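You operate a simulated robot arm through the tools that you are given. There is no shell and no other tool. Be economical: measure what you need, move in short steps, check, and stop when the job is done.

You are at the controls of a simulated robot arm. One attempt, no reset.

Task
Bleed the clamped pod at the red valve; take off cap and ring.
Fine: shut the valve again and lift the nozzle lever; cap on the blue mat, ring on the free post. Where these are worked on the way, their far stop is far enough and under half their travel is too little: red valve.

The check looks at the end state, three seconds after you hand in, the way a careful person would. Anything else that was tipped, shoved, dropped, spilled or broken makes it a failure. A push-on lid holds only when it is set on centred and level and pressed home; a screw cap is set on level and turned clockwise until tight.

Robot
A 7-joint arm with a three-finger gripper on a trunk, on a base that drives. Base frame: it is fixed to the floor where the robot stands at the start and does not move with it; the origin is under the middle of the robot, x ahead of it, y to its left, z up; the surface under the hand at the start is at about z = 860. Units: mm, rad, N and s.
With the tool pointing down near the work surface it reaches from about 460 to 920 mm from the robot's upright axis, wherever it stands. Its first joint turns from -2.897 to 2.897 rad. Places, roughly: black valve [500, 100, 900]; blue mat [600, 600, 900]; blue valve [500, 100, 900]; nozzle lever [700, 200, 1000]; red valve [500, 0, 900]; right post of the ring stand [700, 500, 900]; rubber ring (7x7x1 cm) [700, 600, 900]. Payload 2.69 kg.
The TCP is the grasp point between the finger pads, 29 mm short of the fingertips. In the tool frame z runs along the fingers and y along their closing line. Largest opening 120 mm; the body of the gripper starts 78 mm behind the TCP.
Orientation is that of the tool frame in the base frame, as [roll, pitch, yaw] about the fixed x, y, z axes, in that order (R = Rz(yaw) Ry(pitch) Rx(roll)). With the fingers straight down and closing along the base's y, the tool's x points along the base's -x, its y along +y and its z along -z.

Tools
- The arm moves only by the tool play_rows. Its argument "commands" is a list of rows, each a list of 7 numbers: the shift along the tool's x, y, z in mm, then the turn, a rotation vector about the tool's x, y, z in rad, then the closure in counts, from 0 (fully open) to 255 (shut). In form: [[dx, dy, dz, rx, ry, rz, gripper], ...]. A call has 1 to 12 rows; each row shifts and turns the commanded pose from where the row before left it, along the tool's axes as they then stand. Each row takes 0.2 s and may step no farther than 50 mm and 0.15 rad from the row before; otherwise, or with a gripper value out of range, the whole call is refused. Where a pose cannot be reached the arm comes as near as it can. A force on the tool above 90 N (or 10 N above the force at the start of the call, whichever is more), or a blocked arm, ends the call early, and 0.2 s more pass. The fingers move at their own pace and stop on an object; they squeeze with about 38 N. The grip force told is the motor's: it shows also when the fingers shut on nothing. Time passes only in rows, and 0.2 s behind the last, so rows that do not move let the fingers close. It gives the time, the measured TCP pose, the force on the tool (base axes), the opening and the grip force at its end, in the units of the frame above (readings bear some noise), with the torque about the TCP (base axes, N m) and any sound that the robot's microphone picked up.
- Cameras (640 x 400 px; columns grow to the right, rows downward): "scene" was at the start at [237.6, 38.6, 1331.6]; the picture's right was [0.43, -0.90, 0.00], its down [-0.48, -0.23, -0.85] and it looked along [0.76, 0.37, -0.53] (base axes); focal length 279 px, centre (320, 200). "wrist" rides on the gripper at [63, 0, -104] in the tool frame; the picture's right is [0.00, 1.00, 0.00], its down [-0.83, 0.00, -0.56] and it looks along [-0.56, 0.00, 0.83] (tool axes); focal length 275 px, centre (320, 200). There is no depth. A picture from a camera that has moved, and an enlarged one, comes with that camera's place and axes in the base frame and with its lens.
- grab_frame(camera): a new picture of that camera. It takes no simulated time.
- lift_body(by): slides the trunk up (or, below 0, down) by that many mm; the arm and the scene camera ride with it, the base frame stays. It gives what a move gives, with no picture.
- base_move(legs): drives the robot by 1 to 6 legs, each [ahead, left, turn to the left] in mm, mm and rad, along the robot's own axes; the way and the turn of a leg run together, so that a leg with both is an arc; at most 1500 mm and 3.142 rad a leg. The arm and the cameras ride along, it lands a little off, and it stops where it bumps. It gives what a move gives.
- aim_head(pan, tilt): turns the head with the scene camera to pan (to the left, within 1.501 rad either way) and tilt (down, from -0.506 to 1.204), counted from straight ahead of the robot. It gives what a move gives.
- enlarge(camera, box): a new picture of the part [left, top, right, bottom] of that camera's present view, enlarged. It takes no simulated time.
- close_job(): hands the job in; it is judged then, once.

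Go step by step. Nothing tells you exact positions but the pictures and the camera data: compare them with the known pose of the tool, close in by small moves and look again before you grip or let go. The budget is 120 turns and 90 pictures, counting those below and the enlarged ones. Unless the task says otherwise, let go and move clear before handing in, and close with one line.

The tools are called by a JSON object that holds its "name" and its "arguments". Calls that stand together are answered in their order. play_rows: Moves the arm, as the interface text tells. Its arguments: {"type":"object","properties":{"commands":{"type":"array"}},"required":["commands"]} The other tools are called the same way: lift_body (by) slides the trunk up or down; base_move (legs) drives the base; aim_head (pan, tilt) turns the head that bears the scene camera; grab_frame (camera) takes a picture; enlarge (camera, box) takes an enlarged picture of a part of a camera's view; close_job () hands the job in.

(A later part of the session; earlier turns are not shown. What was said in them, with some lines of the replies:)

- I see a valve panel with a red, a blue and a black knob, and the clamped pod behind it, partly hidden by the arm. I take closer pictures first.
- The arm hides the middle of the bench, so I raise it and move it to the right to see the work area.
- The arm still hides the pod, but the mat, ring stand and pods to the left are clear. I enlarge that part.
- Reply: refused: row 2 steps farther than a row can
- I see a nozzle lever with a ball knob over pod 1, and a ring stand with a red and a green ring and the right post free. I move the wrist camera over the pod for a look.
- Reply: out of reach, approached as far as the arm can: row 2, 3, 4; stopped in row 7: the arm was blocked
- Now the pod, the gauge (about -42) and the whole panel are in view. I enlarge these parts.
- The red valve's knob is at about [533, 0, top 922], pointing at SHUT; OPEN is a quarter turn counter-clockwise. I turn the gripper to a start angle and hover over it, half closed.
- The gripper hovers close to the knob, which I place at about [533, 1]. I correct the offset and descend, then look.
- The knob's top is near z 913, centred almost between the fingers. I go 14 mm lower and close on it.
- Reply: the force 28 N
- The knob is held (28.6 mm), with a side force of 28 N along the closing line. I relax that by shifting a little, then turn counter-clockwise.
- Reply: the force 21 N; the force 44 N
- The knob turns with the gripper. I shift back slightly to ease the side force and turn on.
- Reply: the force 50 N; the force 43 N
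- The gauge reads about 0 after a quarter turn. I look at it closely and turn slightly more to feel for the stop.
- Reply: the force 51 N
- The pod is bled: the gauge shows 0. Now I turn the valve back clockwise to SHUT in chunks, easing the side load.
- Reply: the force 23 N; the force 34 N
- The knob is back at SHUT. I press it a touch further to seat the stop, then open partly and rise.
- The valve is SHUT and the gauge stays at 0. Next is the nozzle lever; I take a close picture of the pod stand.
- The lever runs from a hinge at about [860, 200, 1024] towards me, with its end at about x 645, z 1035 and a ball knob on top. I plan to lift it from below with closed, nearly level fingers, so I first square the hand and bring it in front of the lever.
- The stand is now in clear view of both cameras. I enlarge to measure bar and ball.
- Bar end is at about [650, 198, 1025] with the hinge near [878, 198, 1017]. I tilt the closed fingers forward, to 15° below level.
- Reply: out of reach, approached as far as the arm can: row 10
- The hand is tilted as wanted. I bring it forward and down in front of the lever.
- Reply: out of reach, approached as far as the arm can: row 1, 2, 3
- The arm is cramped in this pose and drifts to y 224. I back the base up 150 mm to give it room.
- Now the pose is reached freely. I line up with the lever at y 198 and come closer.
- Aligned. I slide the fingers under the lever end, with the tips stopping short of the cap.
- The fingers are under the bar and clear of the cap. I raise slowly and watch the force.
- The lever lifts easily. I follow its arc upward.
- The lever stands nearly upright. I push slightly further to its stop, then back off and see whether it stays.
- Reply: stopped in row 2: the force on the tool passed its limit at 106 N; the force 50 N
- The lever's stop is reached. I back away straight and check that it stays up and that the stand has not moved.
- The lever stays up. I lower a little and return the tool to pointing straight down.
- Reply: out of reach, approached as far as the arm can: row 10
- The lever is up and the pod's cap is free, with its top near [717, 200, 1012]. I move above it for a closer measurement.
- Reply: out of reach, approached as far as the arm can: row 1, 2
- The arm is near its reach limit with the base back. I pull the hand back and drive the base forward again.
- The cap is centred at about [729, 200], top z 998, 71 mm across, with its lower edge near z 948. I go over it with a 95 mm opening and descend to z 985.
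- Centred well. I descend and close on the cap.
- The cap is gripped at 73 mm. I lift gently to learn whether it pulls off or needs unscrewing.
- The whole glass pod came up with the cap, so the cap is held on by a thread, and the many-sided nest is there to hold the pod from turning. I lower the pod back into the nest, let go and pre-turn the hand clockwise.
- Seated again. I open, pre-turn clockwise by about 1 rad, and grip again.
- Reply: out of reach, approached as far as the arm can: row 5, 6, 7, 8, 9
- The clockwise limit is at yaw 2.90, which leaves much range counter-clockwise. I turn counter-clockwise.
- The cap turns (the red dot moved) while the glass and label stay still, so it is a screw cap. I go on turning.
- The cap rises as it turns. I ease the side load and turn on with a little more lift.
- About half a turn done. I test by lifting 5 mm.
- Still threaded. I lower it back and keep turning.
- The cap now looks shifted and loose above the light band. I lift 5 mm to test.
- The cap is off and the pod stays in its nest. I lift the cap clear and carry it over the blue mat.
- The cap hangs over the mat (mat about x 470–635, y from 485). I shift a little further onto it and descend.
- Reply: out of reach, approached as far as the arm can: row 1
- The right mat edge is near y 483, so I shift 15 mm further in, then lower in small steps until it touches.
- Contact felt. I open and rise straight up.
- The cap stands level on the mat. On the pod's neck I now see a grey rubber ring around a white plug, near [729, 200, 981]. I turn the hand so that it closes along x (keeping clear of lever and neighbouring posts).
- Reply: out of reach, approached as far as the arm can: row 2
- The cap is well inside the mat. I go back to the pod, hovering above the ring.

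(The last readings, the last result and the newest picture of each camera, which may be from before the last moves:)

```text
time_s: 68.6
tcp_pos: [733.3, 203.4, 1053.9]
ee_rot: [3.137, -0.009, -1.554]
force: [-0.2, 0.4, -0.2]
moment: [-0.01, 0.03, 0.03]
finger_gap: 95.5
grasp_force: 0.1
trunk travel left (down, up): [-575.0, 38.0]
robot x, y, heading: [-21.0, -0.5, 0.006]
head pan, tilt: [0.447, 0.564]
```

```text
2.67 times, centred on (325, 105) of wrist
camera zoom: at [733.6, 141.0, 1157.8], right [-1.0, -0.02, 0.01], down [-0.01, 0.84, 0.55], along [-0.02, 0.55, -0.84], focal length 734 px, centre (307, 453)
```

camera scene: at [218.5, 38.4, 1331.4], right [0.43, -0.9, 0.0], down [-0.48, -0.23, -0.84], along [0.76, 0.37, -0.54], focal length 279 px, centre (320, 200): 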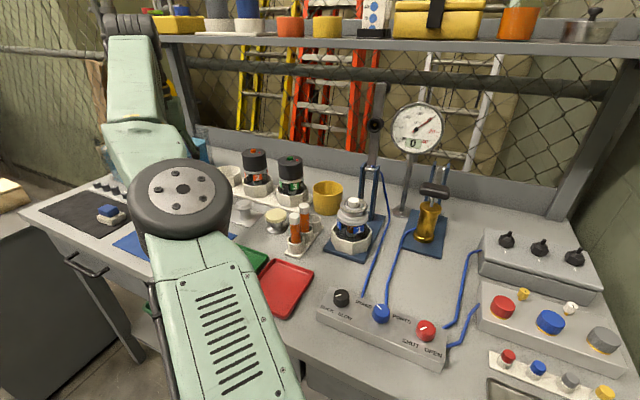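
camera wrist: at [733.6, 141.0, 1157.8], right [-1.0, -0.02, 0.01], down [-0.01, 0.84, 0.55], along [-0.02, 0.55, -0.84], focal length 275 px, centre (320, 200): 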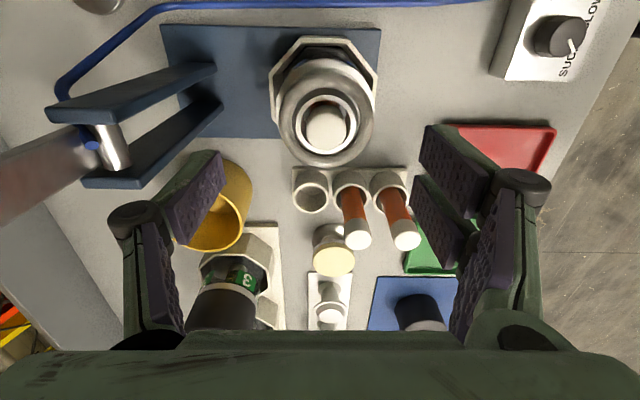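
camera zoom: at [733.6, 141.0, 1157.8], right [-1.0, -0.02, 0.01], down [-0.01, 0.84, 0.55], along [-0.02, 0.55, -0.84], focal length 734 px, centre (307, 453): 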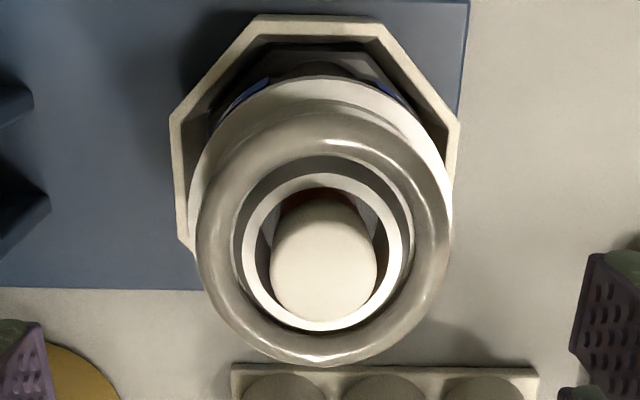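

The ring is about 61 mm across, centred near [727, 197, 981]. I centre on it and descend so that the tips reach just below its middle, then close.

{"name": "play_rows", "arguments": {"commands": [[6, 6, 20, 0, 0, 0, 70], [0, 0, 20, 0, 0, 0, 70], [0, 0, 9, 0, 0, 0, 70], [0, 0, 0, 0, 0, 0, 70]]}}

{"name": "enlarge", "arguments": {"camera": "scene", "box": [325, 160, 385, 250]}}

{"name": "enlarge", "arguments": {"camera": "wrist", "box": [180, 40, 460, 260]}}

```text
time_s: 69.6
tcp_pos: [727.5, 197.7, 1005.7]
ee_rot: [3.135, -0.006, -1.554]
force: [0.4, 1.0, -0.1]
moment: [-0.01, -0.02, 0.0]
finger_gap: 86.9
grasp_force: 0.1
trunk travel left (down, up): [-575.0, 38.0]
robot x, y, heading: [-20.5, 0.7, -0.006]
head pan, tilt: [0.447, 0.564]
```

```text
4.44 times, centred on (355, 205) of scene
camera zoom: at [217.5, 38.6, 1331.6], right [0.43, -0.9, 0.0], down [-0.48, -0.23, -0.85], along [0.76, 0.37, -0.53], focal length 1240 px, centre (164, 178)
```

zoom: 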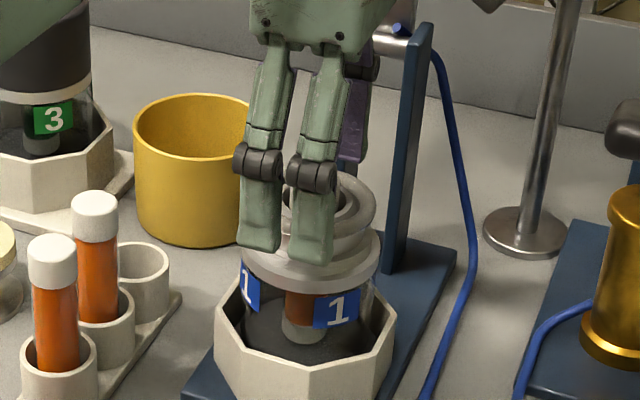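

```text
1.82 times, centred on (320, 150) of wrist
camera zoom: at [727.4, 134.5, 1108.8], right [-1.0, -0.02, 0.01], down [-0.01, 0.84, 0.55], along [-0.02, 0.55, -0.84], focal length 500 px, centre (320, 291)
```

zoom: 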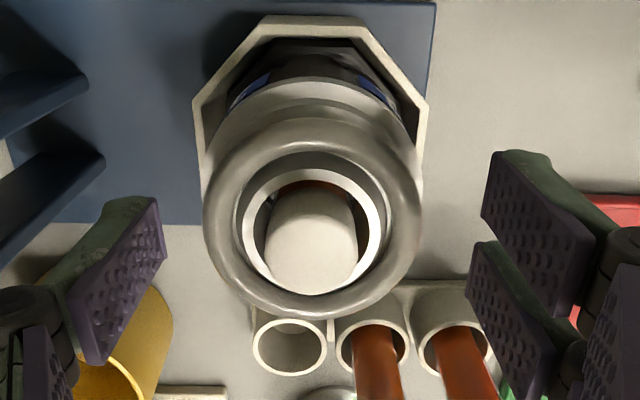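

Ring centre is about 3 mm toward -y; I correct that and close on the ring.

{"name": "play_rows", "arguments": {"commands": [[3, 0, 0, 0, 0, 0, 70], [0, 0, 0, 0, 0, 0, 255], [0, 0, 0, 0, 0, 0, 255], [0, 0, 0, 0, 0, 0, 255], [0, 0, 0, 0, 0, 0, 255]]}}

{"name": "enlarge", "arguments": {"camera": "wrist", "box": [180, 40, 460, 260]}}

```text
time_s: 70.8
tcp_pos: [727.0, 193.6, 1005.7]
ee_rot: [3.136, -0.007, -1.554]
force: [2.9, -0.7, 3.4]
moment: [-0.01, -0.19, -0.03]
finger_gap: 60.3
grasp_force: 37.2
trunk travel left (down, up): [-575.0, 38.0]
robot x, y, heading: [-22.5, -0.8, -0.004]
head pan, tilt: [0.447, 0.564]
```

```text
1.82 times, centred on (320, 150) of wrist
camera zoom: at [727.4, 131.2, 1109.4], right [-1.0, -0.02, 0.01], down [-0.01, 0.84, 0.55], along [-0.02, 0.55, -0.84], focal length 500 px, centre (320, 291)
```

zoom: 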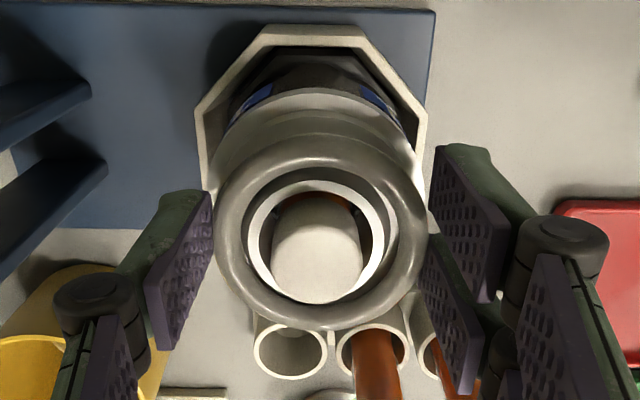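

The ring is held at 60 mm. I lift slowly and watch force and pod.

{"name": "play_rows", "arguments": {"commands": [[0, 0, -4, 0, 0, 0, 255], [0, 0, -4, 0, 0, 0, 255], [0, 0, -6, 0, 0, 0, 255], [0, 0, -6, 0, 0, 0, 255]]}}

{"name": "enlarge", "arguments": {"camera": "scene", "box": [325, 160, 385, 250]}}

```text
time_s: 71.8
tcp_pos: [726.1, 193.6, 1024.2]
ee_rot: [3.135, -0.009, -1.555]
force: [-0.8, -0.4, -0.1]
moment: [0.02, 0.02, 0.02]
finger_gap: 59.8
grasp_force: 38.3
trunk travel left (down, up): [-575.0, 38.0]
robot x, y, heading: [-20.5, -1.1, -0.002]
head pan, tilt: [0.447, 0.564]
```

```text
4.44 times, centred on (355, 205) of scene
camera zoom: at [217.5, 38.6, 1331.6], right [0.43, -0.9, 0.0], down [-0.48, -0.23, -0.85], along [0.76, 0.37, -0.53], focal length 1240 px, centre (164, 178)
```

zoom: 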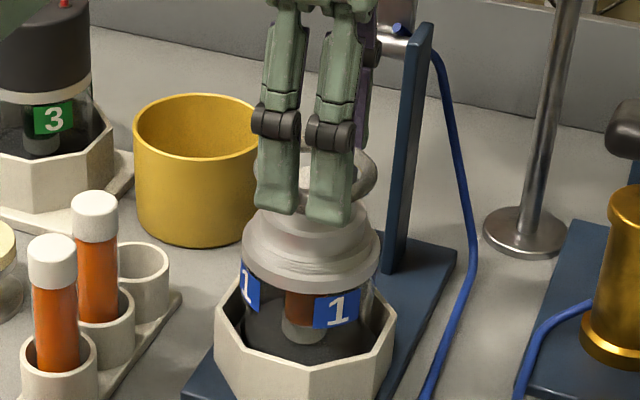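

The ring is off and the pod stays put. I carry the ring at about z 1030 to the free post.

{"name": "play_rows", "arguments": {"commands": [[0, 0, -12, 0, 0, 0, 255], [-44, 3, 0, 0, 0, 0, 255], [-44, 3, 0, 0, 0, 0, 255], [-44, 3, 0, 0, 0, 0, 255], [-44, 3, 0, 0, 0, 0, 255], [-44, 3, 0, 0, 0, 0, 255], [-44, 3, 0, 0, 0, 0, 255], [-30, 3, 0, 0, 0, 0, 255], [0, 0, 0, 0, 0, 0, 255]]}}

{"name": "grab_frame", "arguments": {"camera": "wrist"}}

{"name": "grab_frame", "arguments": {"camera": "scene"}}

```text
time_s: 73.8
tcp_pos: [682.9, 468.1, 1033.8]
ee_rot: [3.135, -0.005, -1.553]
force: [-0.5, 0.3, -0.3]
moment: [-0.01, 0.0, 0.03]
finger_gap: 60.0
grasp_force: 38.4
out of reach, approached as far as the arm can: row 7, 8
trunk travel left (down, up): [-575.0, 38.0]
robot x, y, heading: [-18.8, -3.9, -0.001]
head pan, tilt: [0.447, 0.564]
```

```text
13 pictures are left
camera wrist: at [683.5, 406.0, 1137.5], right [-1.0, -0.02, 0.01], down [-0.01, 0.84, 0.55], along [-0.02, 0.55, -0.84], focal length 275 px, centre (320, 200)
```

wrist: 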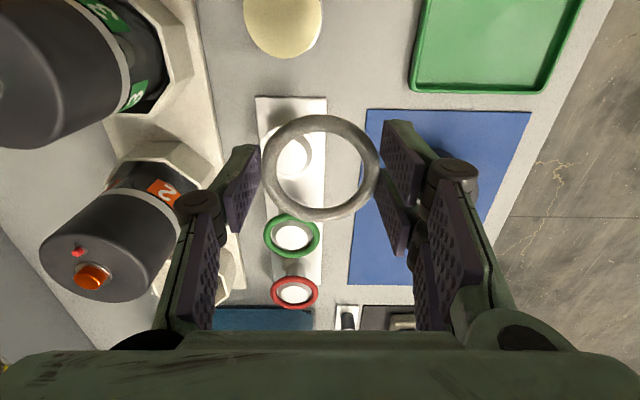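

```text
12 pictures are left
camera scene: at [217.2, 38.8, 1331.7], right [0.43, -0.9, 0.0], down [-0.48, -0.23, -0.85], along [0.76, 0.37, -0.53], focal length 279 px, centre (320, 200)
```

scene: 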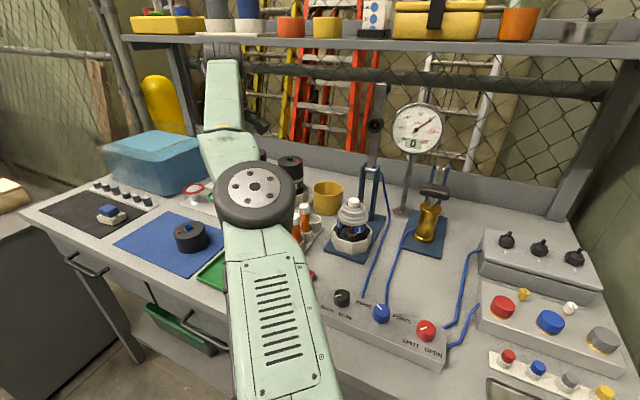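

The post is just out of reach from here. I pull the hand back a little and drive the base 120 mm to the left.

{"name": "play_rows", "arguments": {"commands": [[30, 0, 0, 0, 0, 0, 255], [35, 0, 0, 0, 0, 0, 255]]}}

{"name": "base_move", "arguments": {"legs": [[0, 120, 0]]}}

{"name": "grab_frame", "arguments": {"camera": "wrist"}}

```text
time_s: 74.4
tcp_pos: [683.3, 405.7, 1033.7]
ee_rot: [3.135, -0.007, -1.553]
force: [0.4, 0.9, -0.6]
moment: [-0.01, 0.0, -0.02]
finger_gap: 60.0
grasp_force: 38.9
trunk travel left (down, up): [-575.0, 38.0]
robot x, y, heading: [-18.5, 2.5, -0.002]
head pan, tilt: [0.447, 0.564]
```

```text
time_s: 76.0
tcp_pos: [682.6, 525.8, 1034.3]
ee_rot: [3.134, -0.009, -1.552]
force: [-1.1, 0.6, -0.9]
moment: [0.03, 0.03, 0.01]
finger_gap: 59.8
grasp_force: 38.1
trunk travel left (down, up): [-575.0, 38.0]
robot x, y, heading: [-20.7, 119.6, 0.001]
head pan, tilt: [0.447, 0.564]
```

```text
11 pictures are left
camera wrist: at [684.0, 463.4, 1138.2], right [-1.0, -0.02, 0.01], down [-0.02, 0.84, 0.55], along [-0.02, 0.55, -0.84], focal length 275 px, centre (320, 200)
```

wrist: 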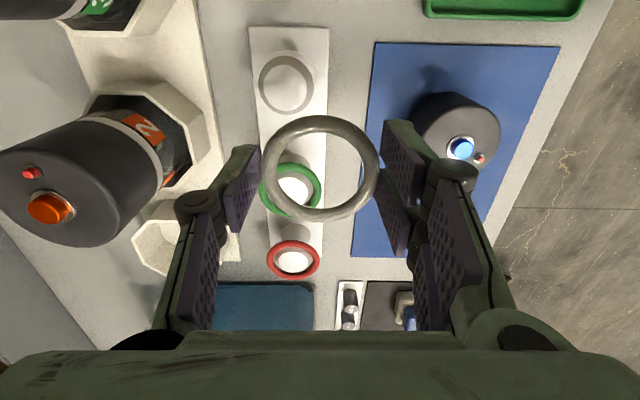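

{"name": "enlarge", "arguments": {"camera": "wrist", "box": [220, 20, 360, 290]}}

```text
1.48 times, centred on (290, 155) of wrist
camera zoom: at [684.0, 463.4, 1138.2], right [-1.0, -0.02, 0.01], down [-0.02, 0.84, 0.55], along [-0.02, 0.55, -0.84], focal length 408 px, centre (364, 267)
```

zoom: 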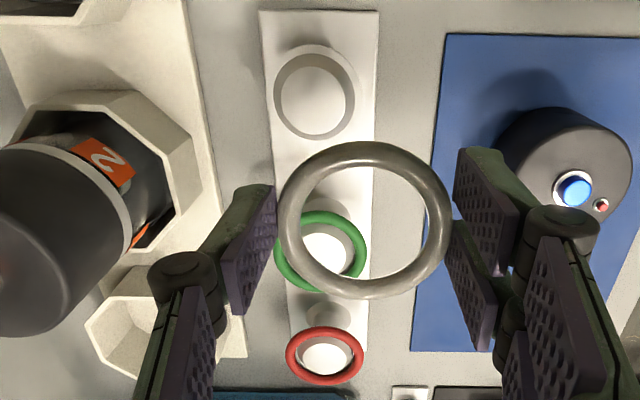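

The free post's head is at about [707, 507], top z 914. Pod 2 stands close behind, so I turn the closing line 0.4 rad to point between pods 2 and 3, move over the post and descend partway.

{"name": "play_rows", "arguments": {"commands": [[0, 0, 0, 0, 0, 0.135, 255], [0, 0, 0, 0, 0, 0.135, 255], [0, 0, 0, 0, 0, 0.13, 255], [8.5, -30, 0, 0, 0, 0, 255], [0, 0, 30, 0, 0, 0, 255], [0, 0, 30, 0, 0, 0, 255], [0, 0, 0, 0, 0, 0, 255]]}}

{"name": "enlarge", "arguments": {"camera": "wrist", "box": [180, 40, 460, 260]}}

```text
time_s: 77.5
tcp_pos: [708.9, 504.7, 974.5]
ee_rot: [3.141, -0.011, -1.953]
force: [0.0, 0.4, -0.3]
moment: [-0.04, -0.02, -0.01]
finger_gap: 59.9
grasp_force: 37.9
trunk travel left (down, up): [-575.0, 38.0]
robot x, y, heading: [-20.7, 118.4, -0.002]
head pan, tilt: [0.447, 0.564]
```

```text
1.82 times, centred on (320, 150) of wrist
camera zoom: at [684.1, 447.3, 1079.9], right [-0.93, 0.37, 0.0], down [0.31, 0.78, 0.55], along [0.2, 0.51, -0.84], focal length 500 px, centre (320, 291)
```

zoom: 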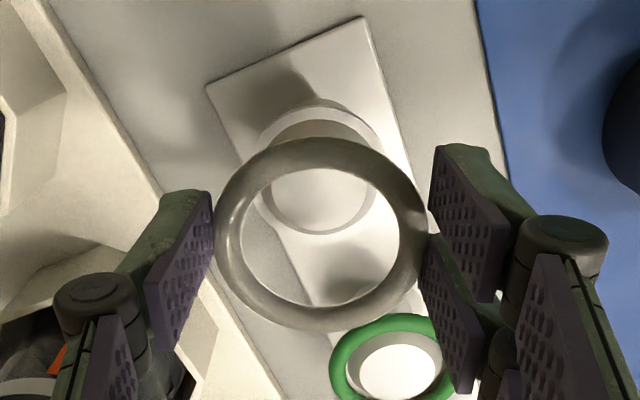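

The ring is over the post head, about 4 mm too far in the +y direction. I correct that, go lower and look again.

{"name": "play_rows", "arguments": {"commands": [[4, 0, 8, 0, 0, 0, 255], [0, 0, 8, 0, 0, 0, 255], [0, 0, 6, 0, 0, 0, 255], [0, 0, 0, 0, 0, 0, 255]]}}

{"name": "enlarge", "arguments": {"camera": "wrist", "box": [180, 40, 460, 260]}}

```text
time_s: 78.5
tcp_pos: [705.9, 502.1, 952.3]
ee_rot: [3.139, -0.01, -1.953]
force: [0.1, -0.5, 0.2]
moment: [-0.03, -0.01, 0.0]
finger_gap: 59.8
grasp_force: 37.8
trunk travel left (down, up): [-575.0, 38.0]
robot x, y, heading: [-19.3, 114.8, -0.001]
head pan, tilt: [0.447, 0.564]
```

```text
1.82 times, centred on (320, 150) of wrist
camera zoom: at [681.8, 444.3, 1057.0], right [-0.93, 0.37, 0.0], down [0.31, 0.78, 0.55], along [0.2, 0.51, -0.84], focal length 500 px, centre (320, 291)
```

zoom: 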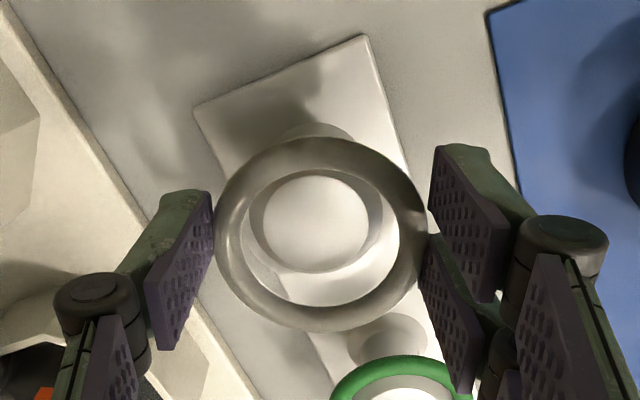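

The ring is 2–3 mm off the post axis. I correct, then lower in small steps until it rests.

{"name": "play_rows", "arguments": {"commands": [[-2.5, -1.5, 3, 0, 0, 0, 255], [0, 0, 4, 0, 0, 0, 255], [0, 0, 4, 0, 0, 0, 255], [0, 0, 2, 0, 0, 0, 255], [0, 0, 0, 0, 0, 0, 255]]}}

{"name": "enlarge", "arguments": {"camera": "wrist", "box": [180, 40, 460, 260]}}

```text
time_s: 79.8
tcp_pos: [707.9, 504.5, 939.1]
ee_rot: [3.138, -0.011, -1.953]
force: [-0.6, -0.2, -0.9]
moment: [0.03, 0.02, -0.02]
finger_gap: 60.2
grasp_force: 38.1
trunk travel left (down, up): [-575.0, 38.0]
robot x, y, heading: [-22.9, 120.5, 0.006]
head pan, tilt: [0.447, 0.564]
```

```text
1.82 times, centred on (320, 150) of wrist
camera zoom: at [684.5, 446.0, 1043.1], right [-0.93, 0.37, 0.0], down [0.31, 0.78, 0.55], along [0.2, 0.51, -0.84], focal length 500 px, centre (320, 291)
```

zoom: 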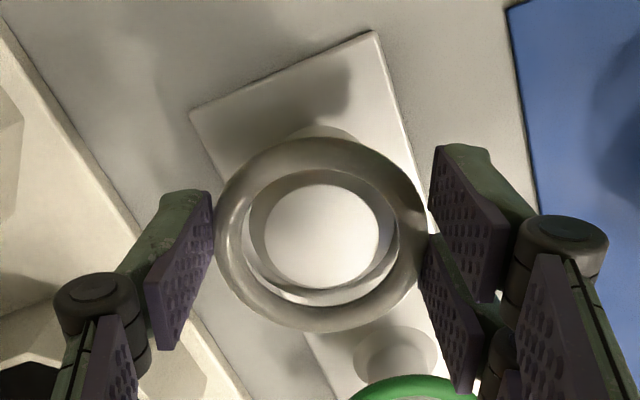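

Nicely concentric. I lower further, feeling for contact.

{"name": "play_rows", "arguments": {"commands": [[0, 0, 3, 0, 0, 0, 255], [0, 0, 2, 0, 0, 0, 255], [0, 0, 0, 0, 0, 0, 255]]}}

{"name": "enlarge", "arguments": {"camera": "wrist", "box": [180, 40, 460, 260]}}

```text
time_s: 80.5
tcp_pos: [708.3, 504.9, 932.6]
ee_rot: [3.139, -0.008, -1.954]
force: [0.4, 0.2, -0.5]
moment: [-0.02, 0.01, 0.0]
finger_gap: 59.8
grasp_force: 38.3
trunk travel left (down, up): [-575.0, 38.0]
robot x, y, heading: [-16.4, 124.7, 0.001]
head pan, tilt: [0.447, 0.564]
```

```text
1.82 times, centred on (320, 150) of wrist
camera zoom: at [685.1, 446.3, 1037.8], right [-0.93, 0.37, 0.0], down [0.31, 0.78, 0.55], along [0.2, 0.51, -0.84], focal length 500 px, centre (320, 291)
```

zoom: 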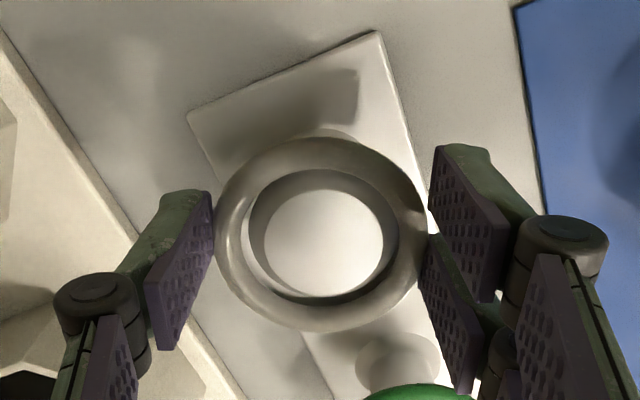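

{"name": "play_rows", "arguments": {"commands": [[-1, 0, 2, 0, 0, 0, 255], [0, 0, 2, 0, 0, 0, 255], [0, 0, 0, 0, 0, 0, 255]]}}

```text
time_s: 81.3
tcp_pos: [710.0, 504.5, 932.3]
ee_rot: [-3.14, -0.004, -1.953]
force: [5.0, -0.1, 20.3]
moment: [-0.06, -0.5, 0.05]
finger_gap: 59.8
grasp_force: 37.9
trunk travel left (down, up): [-575.0, 38.0]
robot x, y, heading: [-20.1, 120.9, 0.002]
head pan, tilt: [0.447, 0.564]
```

The ring bears on the post. I ease off 2 mm, open and rise straight up.

{"name": "play_rows", "arguments": {"commands": [[0, 0, -2.5, 0, 0, 0, 255], [0, 0, 0, 0, 0, 0, 90], [0, 0, 0, 0, 0, 0, 70], [0, 0, 0, 0, 0, 0, 70], [0, 0, -10, 0, 0, 0, 70], [0, 0, -30, 0, 0, 0, 70], [0, 0, -35, 0, 0, 0, 70]]}}

{"name": "enlarge", "arguments": {"camera": "wrist", "box": [180, 20, 460, 240]}}

```text
time_s: 83.0
tcp_pos: [709.7, 504.9, 1008.6]
ee_rot: [3.138, -0.01, -1.952]
force: [-0.3, -0.3, -0.4]
moment: [0.05, -0.02, 0.03]
finger_gap: 87.1
grasp_force: 0.0
trunk travel left (down, up): [-575.0, 38.0]
robot x, y, heading: [-21.6, 119.7, -0.001]
head pan, tilt: [0.447, 0.564]
```

```text
1.82 times, centred on (320, 130) of wrist
camera zoom: at [686.0, 446.6, 1112.8], right [-0.93, 0.37, 0.0], down [0.31, 0.78, 0.55], along [0.2, 0.51, -0.84], focal length 500 px, centre (320, 327)
```

zoom: 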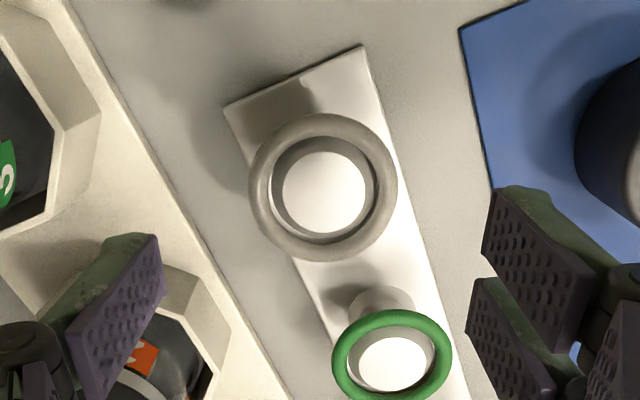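

The ring sits around the post like its neighbours. I retreat up and towards the robot, then take a final overview.

{"name": "play_rows", "arguments": {"commands": [[0, 0, -20, 0, 0, 0, 70], [40, 0, -10, 0, 0, 0, 70], [45, 0, 0, 0, 0, 0, 70], [45, 0, 0, 0, 0, 0, 70], [45, 0, 0, 0, 0, 0, 70], [45, 0, 0, 0, 0, 0, 70]]}}

{"name": "grab_frame", "arguments": {"camera": "scene"}}

{"name": "enlarge", "arguments": {"camera": "scene", "box": [300, 80, 500, 380]}}

```text
time_s: 84.3
tcp_pos: [628.0, 302.0, 1040.7]
ee_rot: [3.139, -0.008, -1.954]
force: [-0.5, 0.2, 0.4]
moment: [-0.02, 0.01, 0.02]
finger_gap: 86.9
grasp_force: 0.0
trunk travel left (down, up): [-575.0, 38.0]
robot x, y, heading: [-20.0, 121.4, 0.004]
head pan, tilt: [0.447, 0.564]
```

```text
4 pictures are left
camera scene: at [217.3, 158.3, 1331.6], right [0.43, -0.9, 0.0], down [-0.48, -0.23, -0.85], along [0.76, 0.37, -0.53], focal length 279 px, centre (320, 200)
```

scene: 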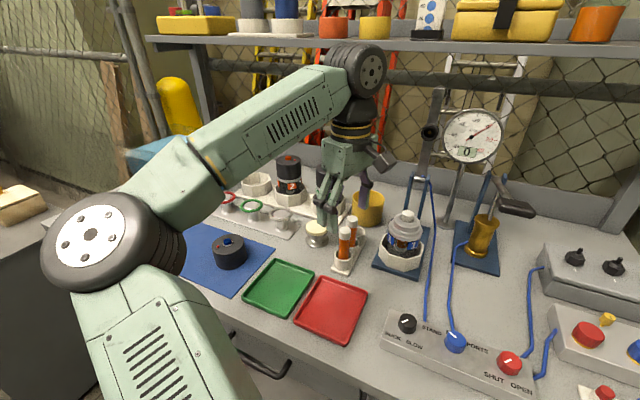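

```text
1.33 times, centred on (400, 230) of scene
camera zoom: at [217.3, 158.3, 1331.6], right [0.43, -0.9, 0.0], down [-0.48, -0.23, -0.85], along [0.76, 0.37, -0.53], focal length 372 px, centre (213, 160)
```

zoom: 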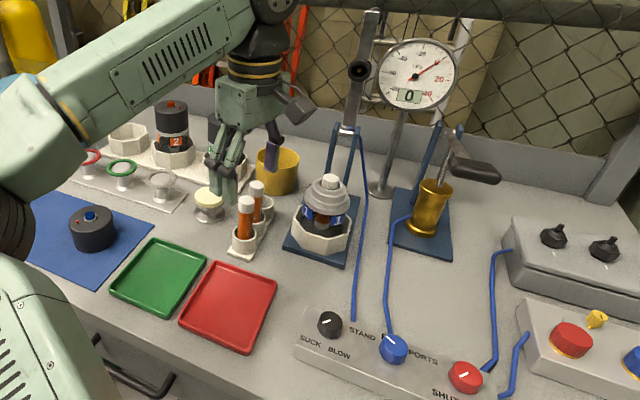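

{"name": "enlarge", "arguments": {"camera": "scene", "box": [210, 180, 310, 250]}}

{"name": "enlarge", "arguments": {"camera": "scene", "box": [440, 310, 560, 400]}}

```text
5.71 times, centred on (260, 215) of scene
camera zoom: at [217.3, 158.3, 1331.6], right [0.43, -0.9, 0.0], down [-0.48, -0.23, -0.85], along [0.76, 0.37, -0.53], focal length 1594 px, centre (663, 114)
```

zoom: 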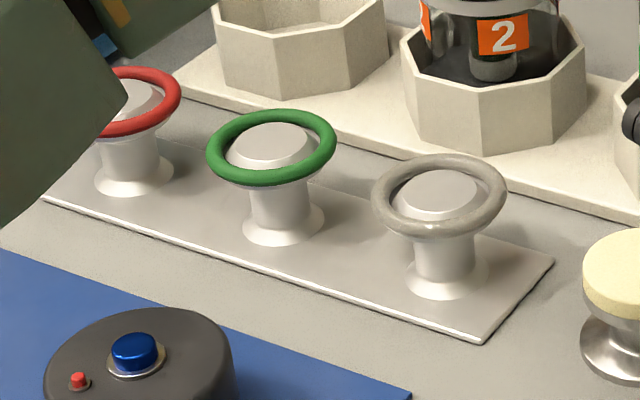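

```text
4.44 times, centred on (500, 355) of scene
camera zoom: at [217.3, 158.3, 1331.6], right [0.43, -0.9, 0.0], down [-0.48, -0.23, -0.85], along [0.76, 0.37, -0.53], focal length 1240 px, centre (-480, -489)
```

zoom: 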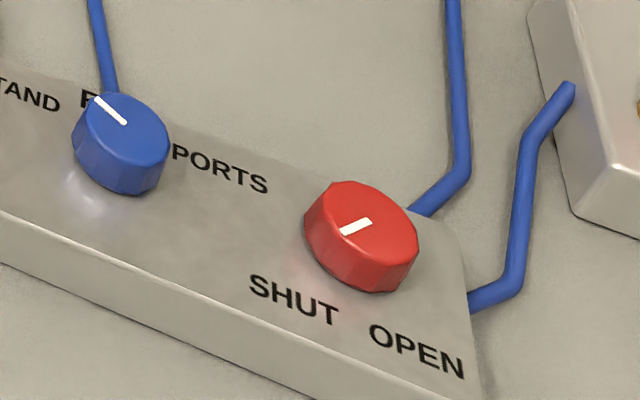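

Everything is in its place: the valve is shut, the lever is up, the cap is on the mat, the ring is on the free post and the hand is clear. I hand in the job.

{"name": "close_job", "arguments": {}}

```text
The job is handed in.
```

I bled the pod at the red valve (the gauge went from -42 to 0), shut the valve again and lifted the nozzle lever, then put the cap on the blue mat and the ring on the free post.
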